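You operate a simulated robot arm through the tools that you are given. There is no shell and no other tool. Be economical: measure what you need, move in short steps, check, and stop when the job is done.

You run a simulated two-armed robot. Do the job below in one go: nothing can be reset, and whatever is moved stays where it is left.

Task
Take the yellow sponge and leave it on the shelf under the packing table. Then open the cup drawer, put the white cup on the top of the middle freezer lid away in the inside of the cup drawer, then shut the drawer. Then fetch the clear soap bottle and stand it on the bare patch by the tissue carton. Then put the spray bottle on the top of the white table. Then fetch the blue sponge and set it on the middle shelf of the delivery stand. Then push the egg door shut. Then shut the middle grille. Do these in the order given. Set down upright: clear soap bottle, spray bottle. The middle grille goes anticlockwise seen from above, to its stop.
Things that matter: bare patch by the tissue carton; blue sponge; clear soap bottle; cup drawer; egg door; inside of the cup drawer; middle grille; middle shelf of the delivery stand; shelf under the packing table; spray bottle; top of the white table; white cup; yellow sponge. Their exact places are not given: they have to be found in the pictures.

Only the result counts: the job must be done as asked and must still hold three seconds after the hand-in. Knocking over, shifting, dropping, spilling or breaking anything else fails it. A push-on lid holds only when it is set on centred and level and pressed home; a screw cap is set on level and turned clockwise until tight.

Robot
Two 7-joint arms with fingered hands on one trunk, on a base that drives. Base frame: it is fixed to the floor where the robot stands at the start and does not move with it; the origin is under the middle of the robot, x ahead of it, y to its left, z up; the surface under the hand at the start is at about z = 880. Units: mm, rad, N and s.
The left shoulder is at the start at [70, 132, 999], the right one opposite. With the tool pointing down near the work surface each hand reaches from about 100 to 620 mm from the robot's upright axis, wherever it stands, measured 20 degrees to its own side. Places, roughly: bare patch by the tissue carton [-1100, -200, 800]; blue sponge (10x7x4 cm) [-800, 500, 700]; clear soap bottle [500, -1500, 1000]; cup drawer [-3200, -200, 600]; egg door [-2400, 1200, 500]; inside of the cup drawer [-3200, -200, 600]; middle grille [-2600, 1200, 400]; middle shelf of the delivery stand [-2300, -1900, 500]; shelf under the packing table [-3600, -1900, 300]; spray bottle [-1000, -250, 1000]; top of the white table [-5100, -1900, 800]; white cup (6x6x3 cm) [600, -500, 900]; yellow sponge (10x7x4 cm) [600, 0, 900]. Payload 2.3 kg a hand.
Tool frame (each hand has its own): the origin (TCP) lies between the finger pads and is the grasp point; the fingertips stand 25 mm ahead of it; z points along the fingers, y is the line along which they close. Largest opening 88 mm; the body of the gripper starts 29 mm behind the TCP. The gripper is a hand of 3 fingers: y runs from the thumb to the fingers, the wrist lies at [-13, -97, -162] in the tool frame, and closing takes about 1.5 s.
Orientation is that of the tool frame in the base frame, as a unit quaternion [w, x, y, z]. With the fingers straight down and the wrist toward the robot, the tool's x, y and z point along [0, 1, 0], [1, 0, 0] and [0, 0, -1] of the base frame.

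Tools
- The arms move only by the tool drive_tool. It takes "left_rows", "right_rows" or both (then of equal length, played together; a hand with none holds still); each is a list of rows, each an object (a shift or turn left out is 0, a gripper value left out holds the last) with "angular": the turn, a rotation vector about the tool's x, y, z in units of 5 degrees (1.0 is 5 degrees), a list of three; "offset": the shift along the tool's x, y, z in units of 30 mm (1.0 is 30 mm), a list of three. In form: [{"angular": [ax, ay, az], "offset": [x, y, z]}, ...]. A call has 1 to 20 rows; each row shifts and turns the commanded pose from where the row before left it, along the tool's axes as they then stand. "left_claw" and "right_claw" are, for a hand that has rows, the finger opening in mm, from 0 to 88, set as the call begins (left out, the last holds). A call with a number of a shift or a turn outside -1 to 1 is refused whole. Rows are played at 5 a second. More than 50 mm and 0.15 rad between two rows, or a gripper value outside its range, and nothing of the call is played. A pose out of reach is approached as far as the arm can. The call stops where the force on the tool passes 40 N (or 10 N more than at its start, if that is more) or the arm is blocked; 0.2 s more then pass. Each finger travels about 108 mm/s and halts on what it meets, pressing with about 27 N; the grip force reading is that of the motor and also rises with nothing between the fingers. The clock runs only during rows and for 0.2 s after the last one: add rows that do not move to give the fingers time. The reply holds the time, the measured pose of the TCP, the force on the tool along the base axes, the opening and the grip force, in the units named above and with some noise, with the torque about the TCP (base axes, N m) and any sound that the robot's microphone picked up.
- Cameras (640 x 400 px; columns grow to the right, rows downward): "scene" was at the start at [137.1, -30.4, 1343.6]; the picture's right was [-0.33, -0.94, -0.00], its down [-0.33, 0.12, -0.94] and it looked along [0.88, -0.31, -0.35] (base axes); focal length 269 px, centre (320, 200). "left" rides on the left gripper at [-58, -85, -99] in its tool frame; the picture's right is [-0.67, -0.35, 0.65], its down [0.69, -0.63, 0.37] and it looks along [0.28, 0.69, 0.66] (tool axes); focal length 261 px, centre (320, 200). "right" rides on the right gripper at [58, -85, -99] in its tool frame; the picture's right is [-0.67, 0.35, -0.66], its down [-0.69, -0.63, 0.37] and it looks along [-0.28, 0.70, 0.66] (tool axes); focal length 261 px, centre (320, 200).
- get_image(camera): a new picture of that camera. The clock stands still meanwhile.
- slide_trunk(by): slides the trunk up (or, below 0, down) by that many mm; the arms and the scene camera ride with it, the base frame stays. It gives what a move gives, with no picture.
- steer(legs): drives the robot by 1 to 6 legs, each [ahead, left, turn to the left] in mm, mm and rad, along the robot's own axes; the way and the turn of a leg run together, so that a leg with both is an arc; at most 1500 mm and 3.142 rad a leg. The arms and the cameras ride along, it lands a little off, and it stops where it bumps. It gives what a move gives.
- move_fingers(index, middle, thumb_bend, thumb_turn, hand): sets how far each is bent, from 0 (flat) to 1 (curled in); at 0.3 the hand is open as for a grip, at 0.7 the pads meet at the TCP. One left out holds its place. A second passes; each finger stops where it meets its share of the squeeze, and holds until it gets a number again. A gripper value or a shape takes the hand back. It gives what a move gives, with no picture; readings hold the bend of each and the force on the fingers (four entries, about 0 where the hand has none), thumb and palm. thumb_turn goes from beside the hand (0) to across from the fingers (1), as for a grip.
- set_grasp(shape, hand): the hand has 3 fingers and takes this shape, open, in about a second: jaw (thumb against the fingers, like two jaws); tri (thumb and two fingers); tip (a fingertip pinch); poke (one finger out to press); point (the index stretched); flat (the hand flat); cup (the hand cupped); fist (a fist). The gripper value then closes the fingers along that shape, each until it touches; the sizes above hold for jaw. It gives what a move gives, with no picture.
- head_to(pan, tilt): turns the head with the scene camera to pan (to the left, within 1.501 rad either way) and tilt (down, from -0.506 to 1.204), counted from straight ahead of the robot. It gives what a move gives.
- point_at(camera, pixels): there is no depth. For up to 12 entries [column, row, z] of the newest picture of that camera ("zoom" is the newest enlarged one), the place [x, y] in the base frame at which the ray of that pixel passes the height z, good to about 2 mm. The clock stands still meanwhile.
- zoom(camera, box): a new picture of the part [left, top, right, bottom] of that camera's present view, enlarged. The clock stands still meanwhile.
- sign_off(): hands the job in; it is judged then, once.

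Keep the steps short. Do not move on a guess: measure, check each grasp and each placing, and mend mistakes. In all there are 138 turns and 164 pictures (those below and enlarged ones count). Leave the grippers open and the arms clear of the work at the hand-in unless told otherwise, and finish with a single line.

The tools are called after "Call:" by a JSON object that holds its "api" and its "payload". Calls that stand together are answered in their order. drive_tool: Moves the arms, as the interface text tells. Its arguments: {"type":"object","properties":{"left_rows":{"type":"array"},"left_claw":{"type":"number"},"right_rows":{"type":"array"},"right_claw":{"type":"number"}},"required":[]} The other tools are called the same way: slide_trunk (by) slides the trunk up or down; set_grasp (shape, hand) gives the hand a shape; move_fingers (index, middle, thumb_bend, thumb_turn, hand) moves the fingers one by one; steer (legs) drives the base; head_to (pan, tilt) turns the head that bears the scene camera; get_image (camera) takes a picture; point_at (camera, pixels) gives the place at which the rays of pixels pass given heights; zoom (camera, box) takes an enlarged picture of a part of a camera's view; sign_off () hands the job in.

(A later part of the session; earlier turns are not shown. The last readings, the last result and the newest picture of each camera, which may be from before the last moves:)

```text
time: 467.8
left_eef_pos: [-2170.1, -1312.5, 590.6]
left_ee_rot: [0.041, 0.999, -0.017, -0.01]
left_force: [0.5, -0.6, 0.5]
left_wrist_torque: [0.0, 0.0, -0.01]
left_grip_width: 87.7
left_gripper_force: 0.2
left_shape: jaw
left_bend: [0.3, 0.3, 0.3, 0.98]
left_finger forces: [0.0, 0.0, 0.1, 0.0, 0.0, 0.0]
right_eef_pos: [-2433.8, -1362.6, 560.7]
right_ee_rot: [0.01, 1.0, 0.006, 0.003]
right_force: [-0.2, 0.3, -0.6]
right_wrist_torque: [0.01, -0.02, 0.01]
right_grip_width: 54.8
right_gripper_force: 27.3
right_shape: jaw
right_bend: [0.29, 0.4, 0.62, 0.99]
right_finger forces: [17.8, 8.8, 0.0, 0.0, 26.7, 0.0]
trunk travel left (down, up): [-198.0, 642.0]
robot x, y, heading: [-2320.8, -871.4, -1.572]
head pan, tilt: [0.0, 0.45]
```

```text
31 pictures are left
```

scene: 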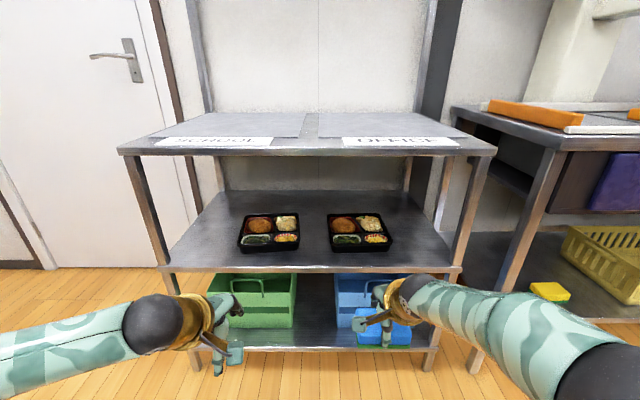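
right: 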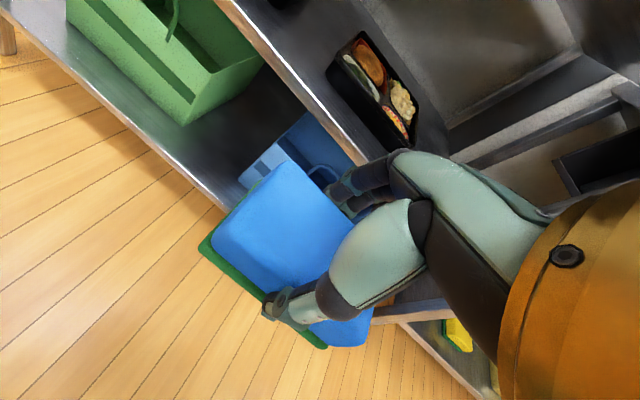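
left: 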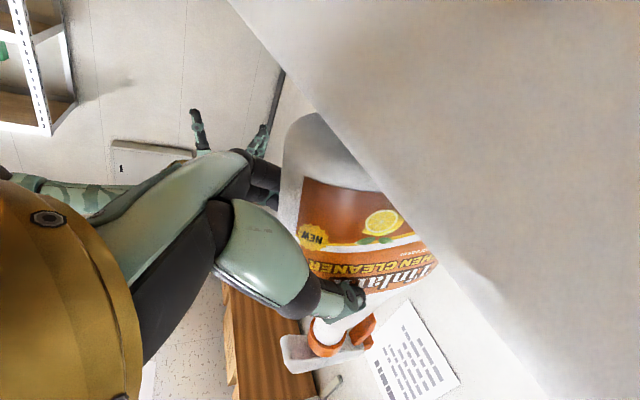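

Call:
{"api": "point_at", "payload": {"camera": "scene", "pixels": [[310, 150, 806], [310, 268, 500], [310, 268, 480], [167, 268, 490], [460, 268, 490], [330, 245, 490], [395, 248, 490], [410, 190, 490], [238, 250, 490]]}}

Call:
{"api": "zoom", "payload": {"camera": "scene", "box": [140, 120, 500, 300]}}

```text
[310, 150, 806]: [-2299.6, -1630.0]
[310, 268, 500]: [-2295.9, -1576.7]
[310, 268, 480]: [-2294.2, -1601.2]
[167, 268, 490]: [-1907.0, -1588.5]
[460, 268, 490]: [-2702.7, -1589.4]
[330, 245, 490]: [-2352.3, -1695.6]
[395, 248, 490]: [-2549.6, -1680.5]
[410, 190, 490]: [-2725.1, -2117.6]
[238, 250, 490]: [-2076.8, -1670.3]
```

```text
1.78 times, centred on (320, 210) of scene
```

zoom: 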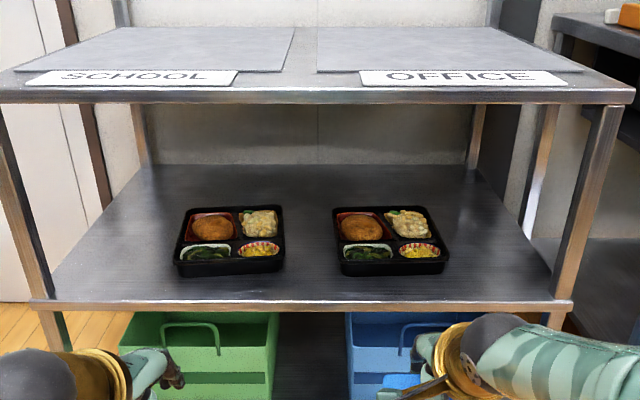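

Middle shelf: z≈490, front y≈-1590; free bare area left of the left tray: x -1907…-2077. I strafe so the right hand lines up with x≈-1990, and drive in part-way.

Call:
{"api": "steer", "payload": {"legs": [[0, 443, 0], [190, 0, 0]]}}

Call:
{"api": "drive_tool", "payload": {"right_rows": [{"offset": [0, 0, 0.4]}, {}]}}

Call:
{"api": "get_image", "payload": {"camera": "scene"}}

```text
time: 471.6
left_eef_pos: [-1726.8, -1505.1, 589.4]
left_ee_rot: [0.041, 0.999, -0.016, -0.009]
left_force: [0.8, -0.8, -0.3]
left_wrist_torque: [0.01, 0.0, -0.01]
left_grip_width: 87.5
left_gripper_force: 0.1
left_shape: jaw
left_bend: [0.3, 0.3, 0.3, 0.98]
left_finger forces: [0.0, 0.0, 0.0, 0.1, 0.1, 0.0]
right_eef_pos: [-1992.9, -1555.6, 559.5]
right_ee_rot: [0.009, 1.0, 0.005, 0.003]
right_force: [-0.8, 0.3, 0.1]
right_wrist_torque: [-0.03, -0.02, -0.01]
right_grip_width: 55.0
right_gripper_force: 27.7
right_shape: jaw
right_bend: [0.29, 0.4, 0.62, 0.99]
right_finger forces: [17.8, 8.8, 0.0, 0.0, 26.6, 0.1]
trunk travel left (down, up): [-198.0, 642.0]
robot x, y, heading: [-1878.3, -1064.2, -1.569]
head pan, tilt: [0.0, 0.45]
```

```text
time: 472.2
left_eef_pos: [-1727.4, -1505.9, 590.4]
left_ee_rot: [0.041, 0.999, -0.016, -0.008]
left_force: [-0.1, -0.3, -0.2]
left_wrist_torque: [-0.03, 0.01, 0.01]
left_grip_width: 87.4
left_gripper_force: 0.1
left_shape: jaw
left_bend: [0.3, 0.3, 0.3, 0.98]
left_finger forces: [0.1, 0.1, 0.1, 0.0, 0.0, 0.1]
right_eef_pos: [-1992.6, -1555.1, 547.6]
right_ee_rot: [0.009, 1.0, 0.005, 0.003]
right_force: [0.1, 0.2, -0.2]
right_wrist_torque: [0.02, 0.01, 0.02]
right_grip_width: 55.0
right_gripper_force: 26.7
right_shape: jaw
right_bend: [0.29, 0.4, 0.62, 0.99]
right_finger forces: [17.7, 8.7, 0.1, 0.0, 26.6, 0.0]
trunk travel left (down, up): [-198.0, 642.0]
robot x, y, heading: [-1879.9, -1062.4, -1.57]
head pan, tilt: [0.0, 0.45]
```

```text
29 pictures are left
```

scene: 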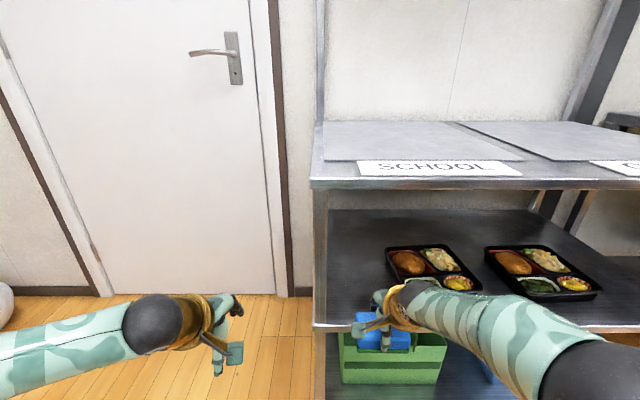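

Lined up between post and tray. I drive in 112 mm and lower step by step.

Call:
{"api": "steer", "payload": {"legs": [[112, 0, 0]]}}

Call:
{"api": "drive_tool", "payload": {"right_rows": [{"offset": [0, 0, 0.4]}, {}]}}

Call:
{"api": "drive_tool", "payload": {"right_rows": [{"offset": [0, 0, 0.25]}, {}]}}

Call:
{"api": "drive_tool", "payload": {"right_rows": [{"offset": [0, 0, 0.2]}, {}]}}

Call:
{"api": "get_image", "payload": {"camera": "right"}}

```text
time: 473.4
left_eef_pos: [-1726.4, -1615.3, 590.7]
left_ee_rot: [0.041, 0.999, -0.015, -0.009]
left_force: [0.0, -0.3, -1.1]
left_wrist_torque: [0.02, 0.0, 0.0]
left_grip_width: 87.4
left_gripper_force: 0.0
left_shape: jaw
left_bend: [0.3, 0.3, 0.3, 0.98]
left_finger forces: [0.0, 0.1, 0.1, 0.1, 0.0, 0.0]
right_eef_pos: [-1990.8, -1667.0, 545.9]
right_ee_rot: [0.01, 1.0, 0.006, 0.004]
right_force: [0.3, -0.3, -0.5]
right_wrist_torque: [0.0, 0.01, 0.0]
right_grip_width: 54.9
right_gripper_force: 27.1
right_shape: jaw
right_bend: [0.29, 0.4, 0.62, 0.99]
right_finger forces: [17.7, 8.8, 0.1, 0.0, 26.6, 0.0]
trunk travel left (down, up): [-198.0, 642.0]
robot x, y, heading: [-1880.9, -1175.5, -1.567]
head pan, tilt: [0.0, 0.45]
```

```text
time: 474.0
left_eef_pos: [-1726.4, -1615.6, 590.4]
left_ee_rot: [0.041, 0.999, -0.014, -0.01]
left_force: [0.6, -0.5, -0.1]
left_wrist_torque: [0.0, -0.01, 0.01]
left_grip_width: 87.0
left_gripper_force: 0.1
left_shape: jaw
left_bend: [0.3, 0.3, 0.3, 0.98]
left_finger forces: [0.1, 0.1, 0.0, 0.0, 0.0, 0.0]
right_eef_pos: [-1991.8, -1667.5, 533.7]
right_ee_rot: [0.01, 1.0, 0.006, 0.002]
right_force: [0.7, -0.4, 0.2]
right_wrist_torque: [0.01, 0.02, -0.02]
right_grip_width: 54.8
right_gripper_force: 27.2
right_shape: jaw
right_bend: [0.29, 0.4, 0.62, 0.99]
right_finger forces: [17.7, 8.9, 0.0, 0.0, 26.5, 0.0]
trunk travel left (down, up): [-198.0, 642.0]
robot x, y, heading: [-1879.7, -1174.2, -1.566]
head pan, tilt: [0.0, 0.45]
```

```text
time: 474.6
left_eef_pos: [-1727.0, -1614.9, 590.8]
left_ee_rot: [0.041, 0.999, -0.014, -0.009]
left_force: [0.5, -0.4, 0.2]
left_wrist_torque: [0.0, 0.0, 0.02]
left_grip_width: 87.7
left_gripper_force: 0.1
left_shape: jaw
left_bend: [0.3, 0.3, 0.3, 0.98]
left_finger forces: [0.0, 0.1, 0.0, 0.0, 0.0, 0.0]
right_eef_pos: [-1991.4, -1667.0, 528.0]
right_ee_rot: [0.009, 1.0, 0.006, 0.003]
right_force: [-1.5, -0.4, 0.3]
right_wrist_torque: [0.01, -0.01, 0.01]
right_grip_width: 54.7
right_gripper_force: 27.4
right_shape: jaw
right_bend: [0.29, 0.4, 0.62, 0.99]
right_finger forces: [17.7, 8.8, 0.0, 0.0, 26.6, 0.0]
trunk travel left (down, up): [-198.0, 642.0]
robot x, y, heading: [-1881.1, -1173.3, -1.571]
head pan, tilt: [0.0, 0.45]
```

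```text
time: 475.2
left_eef_pos: [-1726.4, -1615.9, 589.3]
left_ee_rot: [0.041, 0.999, -0.014, -0.009]
left_force: [-0.3, 1.0, 0.2]
left_wrist_torque: [0.01, -0.02, 0.0]
left_grip_width: 87.4
left_gripper_force: 0.0
left_shape: jaw
left_bend: [0.3, 0.3, 0.3, 0.98]
left_finger forces: [0.0, 0.0, 0.0, 0.0, 0.1, 0.0]
right_eef_pos: [-1991.3, -1667.9, 522.5]
right_ee_rot: [0.01, 1.0, 0.005, 0.003]
right_force: [-0.3, -0.1, -0.1]
right_wrist_torque: [0.0, -0.02, 0.0]
right_grip_width: 54.7
right_gripper_force: 27.1
right_shape: jaw
right_bend: [0.29, 0.4, 0.62, 0.99]
right_finger forces: [17.7, 8.9, 0.1, 0.0, 26.5, 0.0]
trunk travel left (down, up): [-198.0, 642.0]
robot x, y, heading: [-1878.1, -1171.3, -1.563]
head pan, tilt: [0.0, 0.45]
```

```text
28 pictures are left
```

right: 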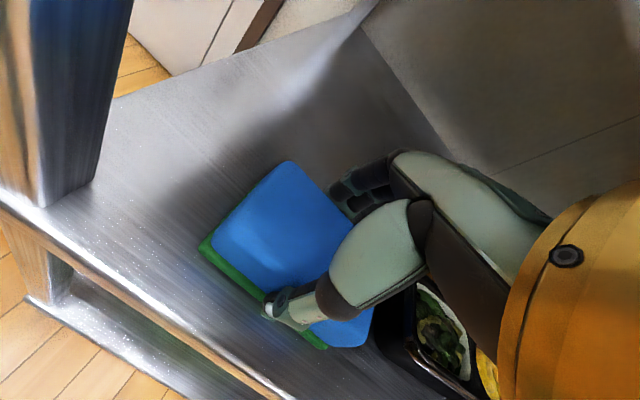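

Call:
{"api": "drive_tool", "payload": {"right_rows": [{"offset": [0.15, 0, 0.2]}, {}]}}

Call:
{"api": "drive_tool", "payload": {"right_rows": [{"offset": [0, 0, 0.2]}, {}]}}

Call:
{"api": "drive_tool", "payload": {"right_rows": [{"offset": [0, 0, 0.15]}, {}]}}

```text
time: 475.8
left_eef_pos: [-1726.5, -1614.7, 591.7]
left_ee_rot: [0.042, 0.999, -0.015, -0.01]
left_force: [0.3, 0.1, -0.1]
left_wrist_torque: [0.01, 0.01, 0.03]
left_grip_width: 87.8
left_gripper_force: 0.0
left_shape: jaw
left_bend: [0.3, 0.3, 0.3, 0.98]
left_finger forces: [0.1, 0.1, 0.0, 0.0, 0.0, 0.1]
right_eef_pos: [-1987.3, -1667.4, 518.3]
right_ee_rot: [0.012, 1.0, 0.006, 0.003]
right_force: [-5.4, 0.0, 13.1]
right_wrist_torque: [0.28, 0.13, -0.09]
right_grip_width: 54.7
right_gripper_force: 27.0
right_shape: jaw
right_bend: [0.29, 0.4, 0.62, 1.0]
right_finger forces: [18.1, 9.4, 0.0, 0.1, 27.1, 0.1]
trunk travel left (down, up): [-198.0, 642.0]
robot x, y, heading: [-1878.6, -1172.8, -1.571]
head pan, tilt: [0.0, 0.45]
```

```text
time: 476.4
left_eef_pos: [-1725.0, -1612.7, 593.2]
left_ee_rot: [0.044, 0.999, -0.015, -0.009]
left_force: [0.2, 0.1, -0.1]
left_wrist_torque: [0.01, -0.01, 0.03]
left_grip_width: 87.6
left_gripper_force: 0.2
left_shape: jaw
left_bend: [0.3, 0.3, 0.3, 0.98]
left_finger forces: [0.0, 0.0, 0.0, 0.0, 0.1, 0.0]
right_eef_pos: [-1985.8, -1666.6, 517.4]
right_ee_rot: [0.017, 1.0, 0.007, 0.002]
right_force: [-7.5, -0.2, 37.0]
right_wrist_torque: [0.33, 0.2, -0.2]
right_grip_width: 55.0
right_gripper_force: 27.7
right_shape: jaw
right_bend: [0.28, 0.39, 0.63, 1.0]
right_finger forces: [18.3, 10.3, 0.1, 0.1, 27.7, 0.0]
trunk travel left (down, up): [-198.0, 642.0]
robot x, y, heading: [-1877.3, -1169.8, -1.57]
head pan, tilt: [0.0, 0.45]
```

```text
time: 476.8
left_eef_pos: [-1726.5, -1610.9, 593.1]
left_ee_rot: [0.044, 0.999, -0.015, -0.009]
left_force: [-0.4, 0.3, -0.8]
left_wrist_torque: [0.0, 0.03, 0.0]
left_grip_width: 87.5
left_gripper_force: 0.0
left_shape: jaw
left_bend: [0.3, 0.3, 0.3, 0.98]
left_finger forces: [0.0, 0.1, 0.0, 0.1, 0.0, 0.1]
right_eef_pos: [-1986.8, -1667.5, 515.9]
right_ee_rot: [0.023, 1.0, 0.006, 0.004]
right_force: [-3.8, 5.0, 29.9]
right_wrist_torque: [0.58, 0.09, -0.14]
right_grip_width: 53.8
right_gripper_force: 27.1
right_shape: jaw
right_bend: [0.29, 0.4, 0.63, 1.0]
right_finger forces: [16.1, 8.9, 0.1, 0.0, 29.7, 0.0]
trunk travel left (down, up): [-198.0, 642.0]
robot x, y, heading: [-1877.5, -1173.8, -1.564]
head pan, tilt: [0.0, 0.45]
stopped in row 2 (right hand): the force on the tool passed its limit at 48 N (the readings are from after the stop); the commanded pose is now the measured one
```

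On the shelf (pressed firmly). I ease up slightly, open, lift and back out, then check.

Call:
{"api": "drive_tool", "payload": {"right_rows": [{"offset": [0, 0, -0.1]}, {}, {}, {}, {}, {}, {}], "right_claw": 88}}

Call:
{"api": "drive_tool", "payload": {"right_rows": [{"offset": [0, 0, -0.6]}, {"offset": [0, 0, -0.8]}, {}]}}

Call:
{"api": "get_image", "payload": {"camera": "right"}}

```text
time: 478.4
left_eef_pos: [-1726.7, -1615.9, 590.6]
left_ee_rot: [0.041, 0.999, -0.015, -0.009]
left_force: [-1.2, 0.1, 0.0]
left_wrist_torque: [-0.01, -0.03, 0.04]
left_grip_width: 87.6
left_gripper_force: 0.1
left_shape: jaw
left_bend: [0.3, 0.3, 0.3, 0.98]
left_finger forces: [0.0, 0.0, 0.0, 0.0, 0.0, 0.1]
right_eef_pos: [-1987.1, -1670.1, 512.6]
right_ee_rot: [0.014, 1.0, 0.006, 0.003]
right_force: [-0.4, -0.1, 0.0]
right_wrist_torque: [-0.01, 0.03, -0.01]
right_grip_width: 87.6
right_gripper_force: 0.1
right_shape: jaw
right_bend: [0.3, 0.3, 0.3, 0.98]
right_finger forces: [0.1, 0.0, 0.0, 0.1, 0.0, 0.0]
trunk travel left (down, up): [-198.0, 642.0]
robot x, y, heading: [-1879.4, -1170.8, -1.571]
head pan, tilt: [0.0, 0.45]
```

```text
time: 479.2
left_eef_pos: [-1726.7, -1615.5, 589.6]
left_ee_rot: [0.041, 0.999, -0.015, -0.009]
left_force: [1.1, 0.4, 0.4]
left_wrist_torque: [0.03, -0.01, 0.02]
left_grip_width: 87.5
left_gripper_force: 0.0
left_shape: jaw
left_bend: [0.3, 0.3, 0.3, 0.98]
left_finger forces: [0.1, 0.1, 0.0, 0.0, 0.1, 0.0]
right_eef_pos: [-1986.1, -1667.5, 554.0]
right_ee_rot: [0.014, 1.0, 0.006, 0.004]
right_force: [0.4, -0.7, 1.0]
right_wrist_torque: [0.01, -0.04, 0.01]
right_grip_width: 88.0
right_gripper_force: 0.1
right_shape: jaw
right_bend: [0.3, 0.3, 0.3, 0.98]
right_finger forces: [0.0, 0.1, 0.0, 0.0, 0.0, 0.0]
trunk travel left (down, up): [-198.0, 642.0]
robot x, y, heading: [-1878.6, -1173.7, -1.568]
head pan, tilt: [0.0, 0.45]
```

```text
27 pictures are left
```

right: 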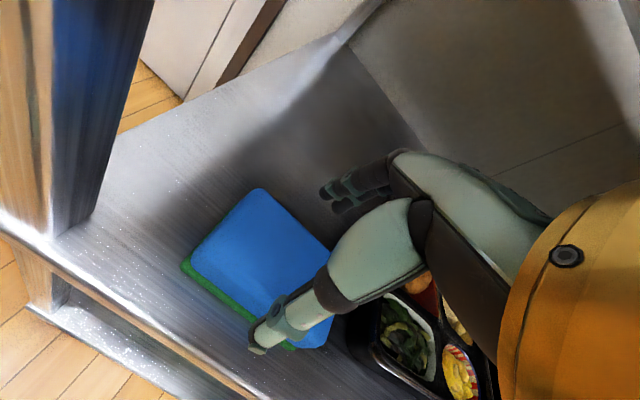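

Call:
{"api": "steer", "payload": {"legs": [[-200, 0, 0]]}}

Call:
{"api": "zoom", "payload": {"camera": "scene", "box": [290, 120, 540, 330]}}

```text
time: 480.8
left_eef_pos: [-1725.8, -1417.9, 589.5]
left_ee_rot: [0.04, 0.999, -0.013, -0.009]
left_force: [0.8, -0.3, -0.4]
left_wrist_torque: [0.01, 0.01, 0.02]
left_grip_width: 87.6
left_gripper_force: 0.0
left_shape: jaw
left_bend: [0.3, 0.3, 0.3, 0.98]
left_finger forces: [0.0, 0.0, 0.1, 0.0, 0.0, 0.0]
right_eef_pos: [-1985.7, -1472.6, 553.0]
right_ee_rot: [0.015, 1.0, 0.008, 0.003]
right_force: [-0.7, 0.3, -0.1]
right_wrist_torque: [-0.01, 0.01, 0.01]
right_grip_width: 87.8
right_gripper_force: 0.1
right_shape: jaw
right_bend: [0.3, 0.3, 0.3, 0.98]
right_finger forces: [0.1, 0.0, 0.0, 0.0, 0.0, 0.0]
trunk travel left (down, up): [-198.0, 642.0]
robot x, y, heading: [-1880.3, -973.1, -1.563]
head pan, tilt: [0.0, 0.45]
```

```text
1.90 times, centred on (415, 225) of scene
```

zoom: 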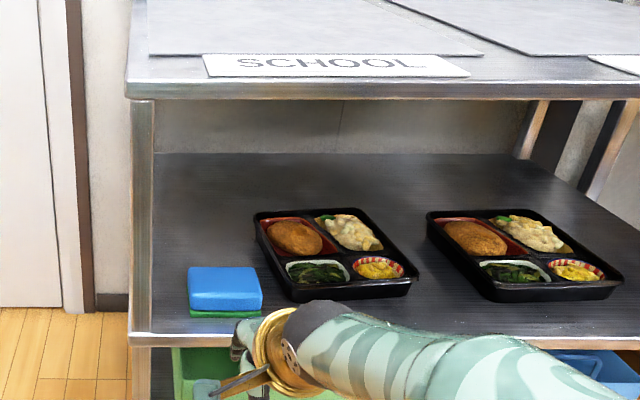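

The blue sponge lies flat on the middle shelf. Now the egg door: I raise the trunk and drive around the table end to the other aisle.

Call:
{"api": "slide_trunk", "payload": {"by": 350}}

Call:
{"api": "steer", "payload": {"legs": [[0, 0, 1.563], [1500, 0, 0], [100, 0, 0], [0, 1480, 0], [0, 0, 3.14], [0, -420, 0]]}}

Call:
{"api": "head_to", "payload": {"pan": -0.1, "tilt": 0.3}}

Call:
{"api": "get_image", "payload": {"camera": "scene"}}

```text
time: 484.2
left_eef_pos: [-1725.2, -1418.9, 939.9]
left_ee_rot: [0.04, 0.999, -0.013, -0.009]
left_force: [-0.3, -1.1, 0.6]
left_wrist_torque: [-0.02, 0.02, 0.01]
left_grip_width: 87.6
left_gripper_force: 0.0
left_shape: jaw
left_bend: [0.3, 0.3, 0.3, 0.98]
left_finger forces: [0.0, 0.1, 0.0, 0.0, 0.0, 0.1]
right_eef_pos: [-1986.6, -1472.0, 902.9]
right_ee_rot: [0.014, 1.0, 0.008, 0.004]
right_force: [-0.3, 0.4, -1.2]
right_wrist_torque: [-0.01, -0.01, 0.01]
right_grip_width: 88.0
right_gripper_force: 0.2
right_shape: jaw
right_bend: [0.3, 0.3, 0.3, 0.98]
right_finger forces: [0.0, 0.1, 0.0, 0.0, 0.1, 0.0]
trunk travel left (down, up): [-548.0, 292.0]
robot x, y, heading: [-1881.3, -976.6, -1.567]
head pan, tilt: [0.0, 0.45]
```

```text
time: 512.5
left_eef_pos: [-717.8, 763.2, 940.1]
left_ee_rot: [-0.022, -0.684, 0.728, 0.036]
left_force: [0.2, 0.1, 1.1]
left_wrist_torque: [0.01, 0.02, -0.03]
left_grip_width: 87.6
left_gripper_force: 0.1
left_shape: jaw
left_bend: [0.3, 0.3, 0.3, 0.98]
left_finger forces: [0.0, 0.0, 0.0, 0.0, 0.0, 0.1]
right_eef_pos: [-761.2, 1025.0, 903.9]
right_ee_rot: [-0.012, -0.699, 0.715, 0.007]
right_force: [-0.6, -1.0, -0.8]
right_wrist_torque: [-0.02, 0.0, 0.03]
right_grip_width: 87.7
right_gripper_force: 0.1
right_shape: jaw
right_bend: [0.3, 0.3, 0.3, 0.98]
right_finger forces: [0.0, 0.0, 0.0, 0.0, 0.0, 0.1]
trunk travel left (down, up): [-548.0, 292.0]
robot x, y, heading: [-269.0, 900.5, 3.119]
head pan, tilt: [0.0, 0.45]
```

```text
time: 513.2
left_eef_pos: [-717.8, 763.3, 940.7]
left_ee_rot: [-0.022, -0.684, 0.728, 0.036]
left_force: [0.0, 0.0, -0.2]
left_wrist_torque: [0.0, 0.0, 0.05]
left_grip_width: 87.6
left_gripper_force: 0.1
left_shape: jaw
left_bend: [0.3, 0.3, 0.3, 0.98]
left_finger forces: [0.0, 0.0, 0.0, 0.1, 0.0, 0.1]
right_eef_pos: [-761.8, 1025.1, 904.0]
right_ee_rot: [-0.012, -0.7, 0.714, 0.008]
right_force: [0.6, -0.7, 0.0]
right_wrist_torque: [0.02, 0.0, 0.01]
right_grip_width: 87.9
right_gripper_force: 0.0
right_shape: jaw
right_bend: [0.3, 0.3, 0.3, 0.98]
right_finger forces: [0.0, 0.0, 0.1, 0.0, 0.1, 0.1]
trunk travel left (down, up): [-548.0, 292.0]
robot x, y, heading: [-270.2, 899.3, 3.113]
head pan, tilt: [-0.099, 0.3]
```

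```text
25 pictures are left
```

scene: 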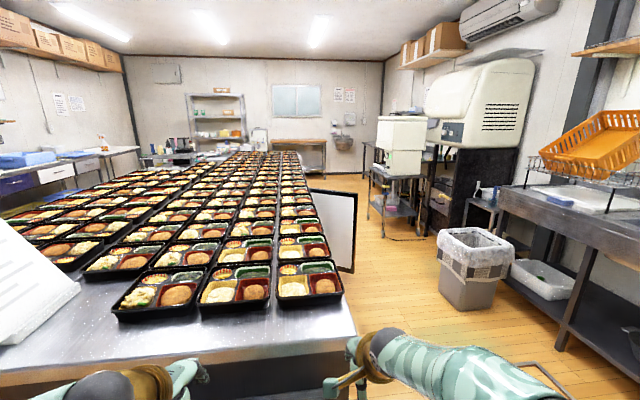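

I see an open panel door at (335,225) on the right side of the central table. I zoom in.

Call:
{"api": "zoom", "payload": {"camera": "scene", "box": [280, 130, 460, 290]}}

Call:
{"api": "point_at", "payload": {"camera": "scene", "pixels": [[356, 190, 750], [353, 270, 300], [353, 270, 400], [310, 188, 750], [345, 330, 850], [316, 198, 850], [440, 240, 0], [440, 305, 0]]}}

```text
2.50 times, centred on (370, 210) of scene
```

zoom: 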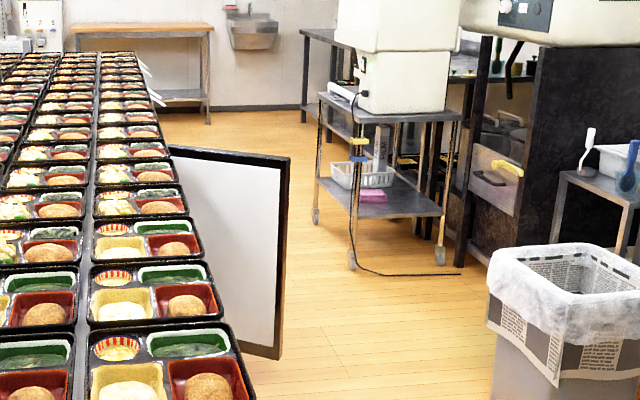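

```text
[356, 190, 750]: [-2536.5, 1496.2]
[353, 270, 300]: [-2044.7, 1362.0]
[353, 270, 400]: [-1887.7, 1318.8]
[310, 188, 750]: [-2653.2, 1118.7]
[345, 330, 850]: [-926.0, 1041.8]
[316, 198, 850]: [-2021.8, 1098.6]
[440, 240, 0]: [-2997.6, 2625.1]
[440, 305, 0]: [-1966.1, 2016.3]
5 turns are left
```

Only five turns remain, so I combine steps. I drive into the right aisle near the open door, lower the trunk and look from there.

Call:
{"api": "steer", "payload": {"legs": [[0, -600, 0.028], [950, 0, 0]]}}

Call:
{"api": "slide_trunk", "payload": {"by": -330}}

Call:
{"api": "head_to", "payload": {"pan": 0.25, "tilt": 0.3}}

Call:
{"api": "get_image", "payload": {"camera": "scene"}}

Call:
{"api": "zoom", "payload": {"camera": "scene", "box": [200, 120, 420, 330]}}

Call:
{"api": "steer", "payload": {"legs": [[300, 0, 0]]}}

Call:
{"api": "get_image", "payload": {"camera": "scene"}}

Call:
{"api": "point_at", "payload": {"camera": "scene", "pixels": [[320, 200, 500], [320, 300, 300], [250, 200, 700], [250, 300, 300], [200, 250, 500], [380, 250, 500], [320, 250, 500], [280, 250, 500]]}}

```text
time: 521.1
left_eef_pos: [-1641.9, 1359.7, 939.7]
left_ee_rot: [-0.023, -0.69, 0.723, 0.036]
left_force: [-0.1, 0.2, -0.4]
left_wrist_torque: [-0.02, -0.01, -0.02]
left_grip_width: 87.7
left_gripper_force: 0.0
left_shape: jaw
left_bend: [0.3, 0.3, 0.3, 0.98]
left_finger forces: [0.0, 0.1, 0.0, 0.1, 0.1, 0.0]
right_eef_pos: [-1691.4, 1622.1, 904.3]
right_ee_rot: [-0.012, -0.705, 0.709, 0.007]
right_force: [0.0, -0.5, 0.9]
right_wrist_torque: [0.04, 0.02, 0.02]
right_grip_width: 87.5
right_gripper_force: 0.0
right_shape: jaw
right_bend: [0.3, 0.3, 0.3, 0.98]
right_finger forces: [0.1, 0.0, 0.0, 0.1, 0.0, 0.0]
trunk travel left (down, up): [-548.0, 292.0]
robot x, y, heading: [-1193.5, 1505.0, 3.13]
head pan, tilt: [-0.099, 0.3]
```

```text
time: 524.3
left_eef_pos: [-1641.5, 1359.9, 609.5]
left_ee_rot: [-0.021, -0.69, 0.723, 0.036]
left_force: [0.4, -0.1, -0.3]
left_wrist_torque: [0.0, 0.01, -0.03]
left_grip_width: 87.5
left_gripper_force: 0.1
left_shape: jaw
left_bend: [0.3, 0.3, 0.3, 0.98]
left_finger forces: [0.1, 0.0, 0.0, 0.1, 0.1, 0.0]
right_eef_pos: [-1690.2, 1621.6, 573.3]
right_ee_rot: [-0.012, -0.706, 0.708, 0.008]
right_force: [-0.5, -0.2, 0.1]
right_wrist_torque: [-0.01, 0.01, 0.02]
right_grip_width: 87.9
right_gripper_force: 0.0
right_shape: jaw
right_bend: [0.3, 0.3, 0.3, 0.98]
right_finger forces: [0.1, 0.1, 0.0, 0.0, 0.1, 0.1]
trunk travel left (down, up): [-218.0, 622.0]
robot x, y, heading: [-1198.3, 1505.3, 3.13]
head pan, tilt: [-0.099, 0.3]
```

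```text
time: 525.2
left_eef_pos: [-1643.3, 1360.4, 610.6]
left_ee_rot: [-0.022, -0.69, 0.722, 0.036]
left_force: [-0.8, -0.1, -0.5]
left_wrist_torque: [-0.01, -0.02, -0.01]
left_grip_width: 87.5
left_gripper_force: 0.1
left_shape: jaw
left_bend: [0.3, 0.3, 0.3, 0.98]
left_finger forces: [0.0, 0.0, 0.0, 0.1, 0.0, 0.1]
right_eef_pos: [-1689.6, 1621.0, 574.0]
right_ee_rot: [-0.012, -0.705, 0.709, 0.008]
right_force: [0.6, 0.2, -0.5]
right_wrist_torque: [-0.04, 0.0, -0.01]
right_grip_width: 87.6
right_gripper_force: 0.0
right_shape: jaw
right_bend: [0.3, 0.3, 0.3, 0.98]
right_finger forces: [0.0, 0.0, 0.1, 0.1, 0.0, 0.1]
trunk travel left (down, up): [-218.0, 622.0]
robot x, y, heading: [-1196.7, 1505.9, 3.125]
head pan, tilt: [0.25, 0.3]
```

```text
23 pictures are left
```

scene: 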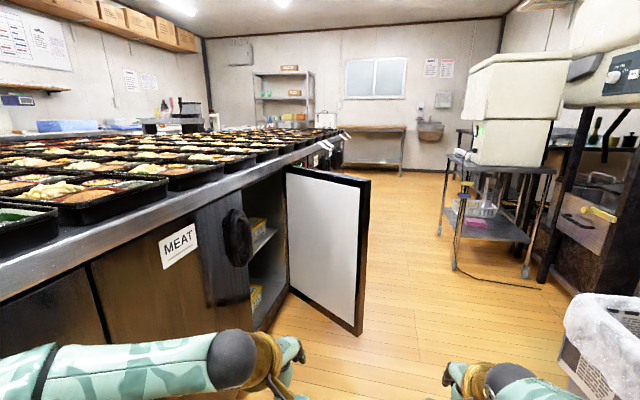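

```text
1.90 times, centred on (310, 225) of scene
```

zoom: 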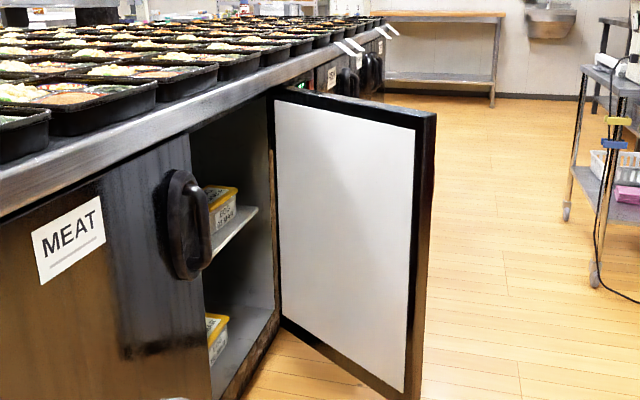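

```text
time: 527.2
left_eef_pos: [-1935.3, 1360.4, 609.4]
left_ee_rot: [-0.022, -0.692, 0.72, 0.036]
left_force: [-1.2, -0.4, 0.4]
left_wrist_torque: [-0.03, -0.01, -0.02]
left_grip_width: 87.5
left_gripper_force: 0.0
left_shape: jaw
left_bend: [0.3, 0.3, 0.3, 0.98]
left_finger forces: [0.0, 0.1, 0.0, 0.0, 0.0, 0.1]
right_eef_pos: [-1983.4, 1621.6, 573.6]
right_ee_rot: [0.012, 0.708, -0.706, -0.007]
right_force: [0.3, -0.1, 0.4]
right_wrist_torque: [0.03, -0.03, 0.02]
right_grip_width: 87.8
right_gripper_force: 0.1
right_shape: jaw
right_bend: [0.3, 0.3, 0.3, 0.98]
right_finger forces: [0.1, 0.0, 0.0, 0.0, 0.0, 0.0]
trunk travel left (down, up): [-218.0, 622.0]
robot x, y, heading: [-1492.1, 1509.9, 3.139]
head pan, tilt: [0.25, 0.3]
```

```text
21 pictures are left
```

scene: 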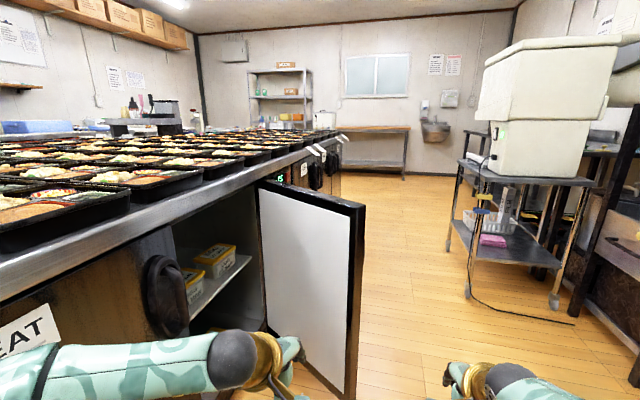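

```text
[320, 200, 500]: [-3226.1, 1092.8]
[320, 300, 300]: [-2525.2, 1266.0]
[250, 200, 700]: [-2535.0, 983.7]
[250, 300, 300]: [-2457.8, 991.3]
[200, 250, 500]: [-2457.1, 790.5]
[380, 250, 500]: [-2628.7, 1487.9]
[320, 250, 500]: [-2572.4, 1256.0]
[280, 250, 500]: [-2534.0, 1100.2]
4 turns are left
```

The egg door's inner face is toward me: hinge ≈(-2403,1098), free edge ≈(-2298,1440), so it must be swung toward +x from behind. I raise above it, pass around it, face the table from behind the door, and look.

Call:
{"api": "slide_trunk", "payload": {"by": 340}}

Call:
{"api": "steer", "payload": {"legs": [[0, -215, 0], [1030, 0, 0], [0, 0, 1.572], [-140, 0, 0]]}}

Call:
{"api": "head_to", "payload": {"pan": 0.0, "tilt": 0.7}}

Call:
{"api": "get_image", "payload": {"camera": "scene"}}

Call:
{"api": "point_at", "payload": {"camera": "scene", "pixels": [[320, 200, 786], [420, 200, 786], [500, 200, 786], [220, 200, 786], [120, 200, 786], [320, 260, 786], [420, 260, 786], [220, 260, 786], [120, 260, 786], [320, 320, 786], [420, 320, 786], [220, 320, 786]]}}

Call:
{"api": "zoom", "payload": {"camera": "scene", "box": [60, 100, 580, 400]}}

```text
time: 530.5
left_eef_pos: [-1934.5, 1360.5, 949.7]
left_ee_rot: [-0.022, -0.693, 0.72, 0.036]
left_force: [-0.2, -0.3, 0.4]
left_wrist_torque: [-0.03, -0.01, 0.04]
left_grip_width: 87.7
left_gripper_force: 0.0
left_shape: jaw
left_bend: [0.3, 0.3, 0.3, 0.98]
left_finger forces: [0.1, 0.0, 0.1, 0.1, 0.0, 0.0]
right_eef_pos: [-1983.8, 1620.8, 914.7]
right_ee_rot: [0.013, 0.707, -0.707, -0.007]
right_force: [0.2, -0.9, 1.1]
right_wrist_torque: [-0.01, 0.01, -0.01]
right_grip_width: 88.0
right_gripper_force: 0.1
right_shape: jaw
right_bend: [0.3, 0.3, 0.3, 0.98]
right_finger forces: [0.0, 0.0, 0.1, 0.1, 0.0, 0.1]
trunk travel left (down, up): [-558.0, 282.0]
robot x, y, heading: [-1489.2, 1507.9, 3.129]
head pan, tilt: [0.25, 0.3]
```

```text
time: 541.9
left_eef_pos: [-2380.1, 1430.9, 948.6]
left_ee_rot: [0.04, 0.999, -0.026, -0.009]
left_force: [-0.5, 0.0, -1.1]
left_wrist_torque: [0.01, -0.03, 0.02]
left_grip_width: 87.6
left_gripper_force: 0.0
left_shape: jaw
left_bend: [0.3, 0.3, 0.3, 0.98]
left_finger forces: [0.0, 0.0, 0.0, 0.1, 0.1, 0.1]
right_eef_pos: [-2642.7, 1382.7, 913.1]
right_ee_rot: [0.014, 1.0, -0.005, 0.004]
right_force: [-0.3, -0.4, 0.4]
right_wrist_torque: [-0.01, 0.04, 0.01]
right_grip_width: 87.9
right_gripper_force: 0.1
right_shape: jaw
right_bend: [0.3, 0.3, 0.3, 0.98]
right_finger forces: [0.1, 0.1, 0.0, 0.0, 0.1, 0.1]
trunk travel left (down, up): [-558.0, 282.0]
robot x, y, heading: [-2523.2, 1876.0, -1.591]
head pan, tilt: [0.25, 0.3]
```

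```text
time: 542.8
left_eef_pos: [-2380.9, 1432.1, 949.8]
left_ee_rot: [0.041, 0.999, -0.025, -0.009]
left_force: [-0.2, -0.2, -0.2]
left_wrist_torque: [-0.01, -0.01, 0.0]
left_grip_width: 87.6
left_gripper_force: 0.1
left_shape: jaw
left_bend: [0.3, 0.3, 0.3, 0.98]
left_finger forces: [0.0, 0.1, 0.0, 0.1, 0.1, 0.0]
right_eef_pos: [-2642.3, 1384.1, 914.6]
right_ee_rot: [0.014, 1.0, -0.004, 0.003]
right_force: [0.1, 0.9, -0.4]
right_wrist_torque: [0.02, 0.01, -0.01]
right_grip_width: 87.7
right_gripper_force: 0.1
right_shape: jaw
right_bend: [0.3, 0.3, 0.3, 0.98]
right_finger forces: [0.0, 0.1, 0.0, 0.0, 0.0, 0.1]
trunk travel left (down, up): [-558.0, 282.0]
robot x, y, heading: [-2525.4, 1879.0, -1.593]
head pan, tilt: [0.0, 0.7]
```

```text
20 pictures are left
```

scene: 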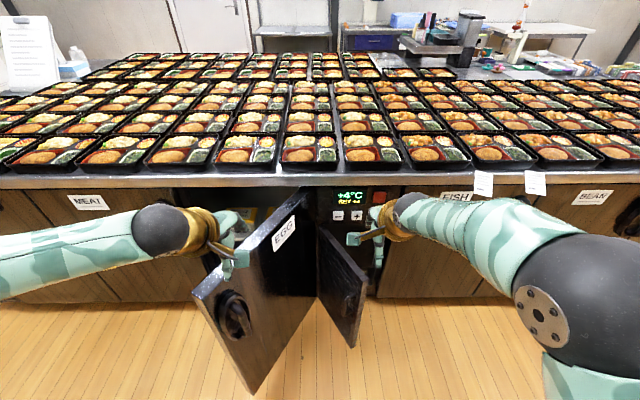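

```text
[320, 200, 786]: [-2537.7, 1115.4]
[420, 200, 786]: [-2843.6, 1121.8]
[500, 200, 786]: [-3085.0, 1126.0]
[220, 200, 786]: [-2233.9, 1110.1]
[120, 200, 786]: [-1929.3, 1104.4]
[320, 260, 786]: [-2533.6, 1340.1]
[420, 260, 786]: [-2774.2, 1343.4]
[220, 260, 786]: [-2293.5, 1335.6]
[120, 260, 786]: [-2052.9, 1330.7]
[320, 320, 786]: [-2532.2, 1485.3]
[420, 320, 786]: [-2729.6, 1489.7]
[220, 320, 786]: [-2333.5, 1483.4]
```

```text
1.23 times, centred on (320, 250) of scene
3 turns are left
```

zoom: 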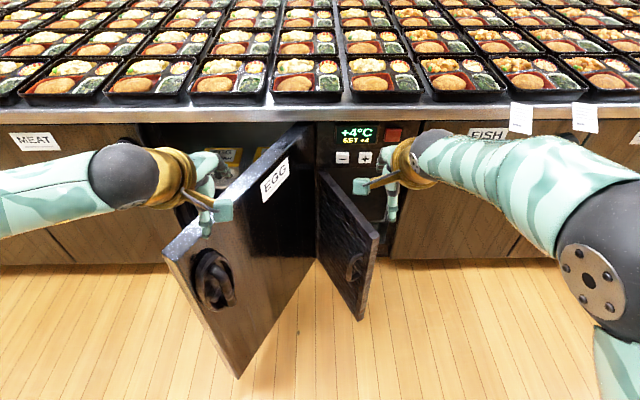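

The EGG door's outer face is toward me, and the middle grille is the small panel beside it (hinge on its left, free edge ≈(-2660,1300)). I raise the right hand clear, lower the closed left hand, and sweep the egg door shut with the base, then back off and look.

Call:
{"api": "drive_tool", "payload": {"left_rows": [{"offset": [0, 0, 1]}, {"offset": [0, 0, 1]}, {"offset": [0, 0, 1]}, {"offset": [0, 0, 1]}, {"offset": [0, 0, 1]}, {"offset": [0, 0, 1]}, {"offset": [0, 0, 1]}, {"offset": [0, 0, 1]}, {"offset": [0, 0, 1]}, {"offset": [0, 0, 1]}, {}], "right_rows": [{"offset": [0, -0.5, -1]}, {"offset": [0, -0.5, -1]}, {"offset": [0, -0.5, -1]}, {"offset": [0, -0.5, -1]}, {}, {}, {}, {}, {}, {}, {}], "left_claw": 0}}

Call:
{"api": "steer", "payload": {"legs": [[295, 216, 0.01]]}}

Call:
{"api": "steer", "payload": {"legs": [[50, 0, 0]]}}

Call:
{"api": "get_image", "payload": {"camera": "scene"}}

Call:
{"api": "steer", "payload": {"legs": [[-330, 0, 0.01]]}}

Call:
{"api": "head_to", "payload": {"pan": -0.25, "tilt": 0.7}}

Call:
{"api": "get_image", "payload": {"camera": "scene"}}

Call:
{"api": "point_at", "payload": {"camera": "scene", "pixels": [[320, 240, 700], [360, 240, 700], [400, 240, 700], [440, 240, 700], [320, 280, 700], [360, 280, 700], [400, 280, 700], [320, 320, 700], [360, 320, 700], [400, 320, 700], [320, 360, 500], [400, 360, 500]]}}

```text
time: 545.2
left_eef_pos: [-2383.7, 1406.7, 651.0]
left_ee_rot: [0.041, 0.999, -0.025, -0.01]
left_force: [-0.5, -0.5, 0.1]
left_wrist_torque: [0.01, 0.05, 0.0]
left_grip_width: 0.1
left_gripper_force: 27.0
left_shape: jaw
left_bend: [0.7, 0.7, 0.36, 1.0]
left_finger forces: [0.0, 0.0, 0.1, 0.0, 0.0, 0.0]
right_eef_pos: [-2641.3, 1447.7, 1032.2]
right_ee_rot: [0.015, 1.0, -0.004, 0.004]
right_force: [-0.9, 0.6, -0.7]
right_wrist_torque: [-0.01, -0.05, -0.01]
right_grip_width: 87.8
right_gripper_force: 0.0
right_shape: jaw
right_bend: [0.3, 0.3, 0.3, 0.98]
right_finger forces: [0.0, 0.0, 0.1, 0.1, 0.0, 0.0]
trunk travel left (down, up): [-558.0, 282.0]
robot x, y, heading: [-2523.9, 1876.0, -1.591]
head pan, tilt: [0.0, 0.7]
```

```text
time: 547.5
left_eef_pos: [-2165.8, 1114.4, 651.8]
left_ee_rot: [0.041, 0.999, -0.02, -0.009]
left_force: [0.7, -0.1, 0.0]
left_wrist_torque: [0.0, 0.01, 0.02]
left_grip_width: 0.0
left_gripper_force: 27.2
left_shape: jaw
left_bend: [0.7, 0.7, 0.36, 1.0]
left_finger forces: [0.1, 0.1, 0.1, 0.1, 0.1, 0.0]
right_eef_pos: [-2424.9, 1153.8, 1032.7]
right_ee_rot: [0.015, 1.0, 0.001, 0.005]
right_force: [0.0, 0.3, 0.7]
right_wrist_torque: [-0.01, 0.01, 0.0]
right_grip_width: 87.6
right_gripper_force: 0.0
right_shape: jaw
right_bend: [0.3, 0.3, 0.3, 0.98]
right_finger forces: [0.0, 0.0, 0.0, 0.0, 0.0, 0.0]
trunk travel left (down, up): [-558.0, 282.0]
robot x, y, heading: [-2307.3, 1584.8, -1.577]
head pan, tilt: [0.0, 0.7]
```

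```text
time: 548.4
left_eef_pos: [-2167.3, 1094.1, 647.3]
left_ee_rot: [0.028, 0.999, -0.023, -0.012]
left_force: [-0.8, 8.5, 2.8]
left_wrist_torque: [-0.52, -0.05, 0.08]
left_grip_width: 0.2
left_gripper_force: 26.9
left_shape: jaw
left_bend: [0.7, 0.7, 0.36, 1.0]
left_finger forces: [0.0, 8.5, 0.0, 0.1, 0.0, 0.0]
right_eef_pos: [-2424.8, 1124.1, 1033.3]
right_ee_rot: [0.016, 1.0, 0.003, 0.004]
right_force: [0.3, 0.8, -0.3]
right_wrist_torque: [-0.01, 0.01, 0.02]
right_grip_width: 88.0
right_gripper_force: 0.0
right_shape: jaw
right_bend: [0.3, 0.3, 0.3, 0.98]
right_finger forces: [0.0, 0.0, 0.0, 0.0, 0.1, 0.0]
trunk travel left (down, up): [-558.0, 282.0]
robot x, y, heading: [-2313.7, 1554.1, -1.573]
head pan, tilt: [0.0, 0.7]
stopped in leg 1: the force on the tool passed its limit at 89 N (the readings are from after the stop); the commanded pose is now the measured one
```

```text
18 pictures are left
```

scene: 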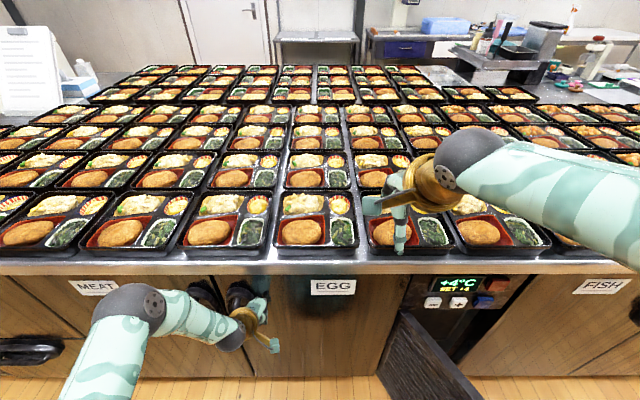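

```text
time: 550.5
left_eef_pos: [-2161.3, 1414.2, 645.2]
left_ee_rot: [0.028, 0.999, -0.017, -0.012]
left_force: [-0.6, 0.1, -0.7]
left_wrist_torque: [-0.04, 0.01, 0.0]
left_grip_width: 0.0
left_gripper_force: 26.6
left_shape: jaw
left_bend: [0.7, 0.7, 0.36, 1.0]
left_finger forces: [0.0, 0.1, 0.0, 0.0, 0.0, 0.1]
right_eef_pos: [-2421.5, 1442.6, 1031.9]
right_ee_rot: [0.014, 1.0, 0.007, 0.003]
right_force: [-0.2, -0.4, 0.4]
right_wrist_torque: [-0.01, -0.02, -0.01]
right_grip_width: 87.6
right_gripper_force: 0.1
right_shape: jaw
right_bend: [0.3, 0.3, 0.3, 0.98]
right_finger forces: [0.1, 0.1, 0.0, 0.0, 0.0, 0.0]
trunk travel left (down, up): [-558.0, 282.0]
robot x, y, heading: [-2308.5, 1867.6, -1.571]
head pan, tilt: [0.0, 0.7]
```

```text
time: 551.3
left_eef_pos: [-2161.9, 1416.0, 645.9]
left_ee_rot: [0.028, 0.999, -0.016, -0.01]
left_force: [0.0, -0.4, 0.1]
left_wrist_torque: [-0.06, -0.02, 0.01]
left_grip_width: 0.0
left_gripper_force: 27.1
left_shape: jaw
left_bend: [0.7, 0.7, 0.36, 1.0]
left_finger forces: [0.0, 0.0, 0.0, 0.0, 0.0, 0.0]
right_eef_pos: [-2420.5, 1442.8, 1030.9]
right_ee_rot: [0.015, 1.0, 0.006, 0.004]
right_force: [-0.8, 0.0, 0.0]
right_wrist_torque: [0.0, -0.03, 0.03]
right_grip_width: 87.8
right_gripper_force: 0.1
right_shape: jaw
right_bend: [0.3, 0.3, 0.3, 0.98]
right_finger forces: [0.0, 0.0, 0.0, 0.0, 0.0, 0.0]
trunk travel left (down, up): [-558.0, 282.0]
robot x, y, heading: [-2309.5, 1873.7, -1.569]
head pan, tilt: [-0.25, 0.7]
```

```text
17 pictures are left
```

scene: 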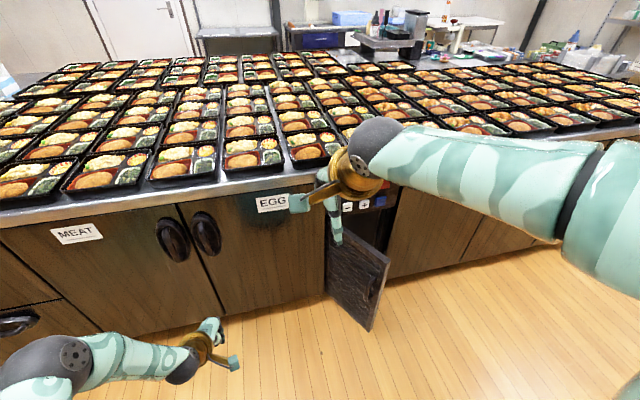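

```text
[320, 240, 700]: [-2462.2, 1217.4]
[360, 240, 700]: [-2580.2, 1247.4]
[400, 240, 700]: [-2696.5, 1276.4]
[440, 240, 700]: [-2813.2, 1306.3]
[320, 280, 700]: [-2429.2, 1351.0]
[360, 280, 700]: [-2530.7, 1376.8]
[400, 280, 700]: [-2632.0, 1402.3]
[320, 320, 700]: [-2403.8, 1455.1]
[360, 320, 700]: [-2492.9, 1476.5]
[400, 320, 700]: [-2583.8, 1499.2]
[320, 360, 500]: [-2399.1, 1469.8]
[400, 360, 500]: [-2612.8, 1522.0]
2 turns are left
```

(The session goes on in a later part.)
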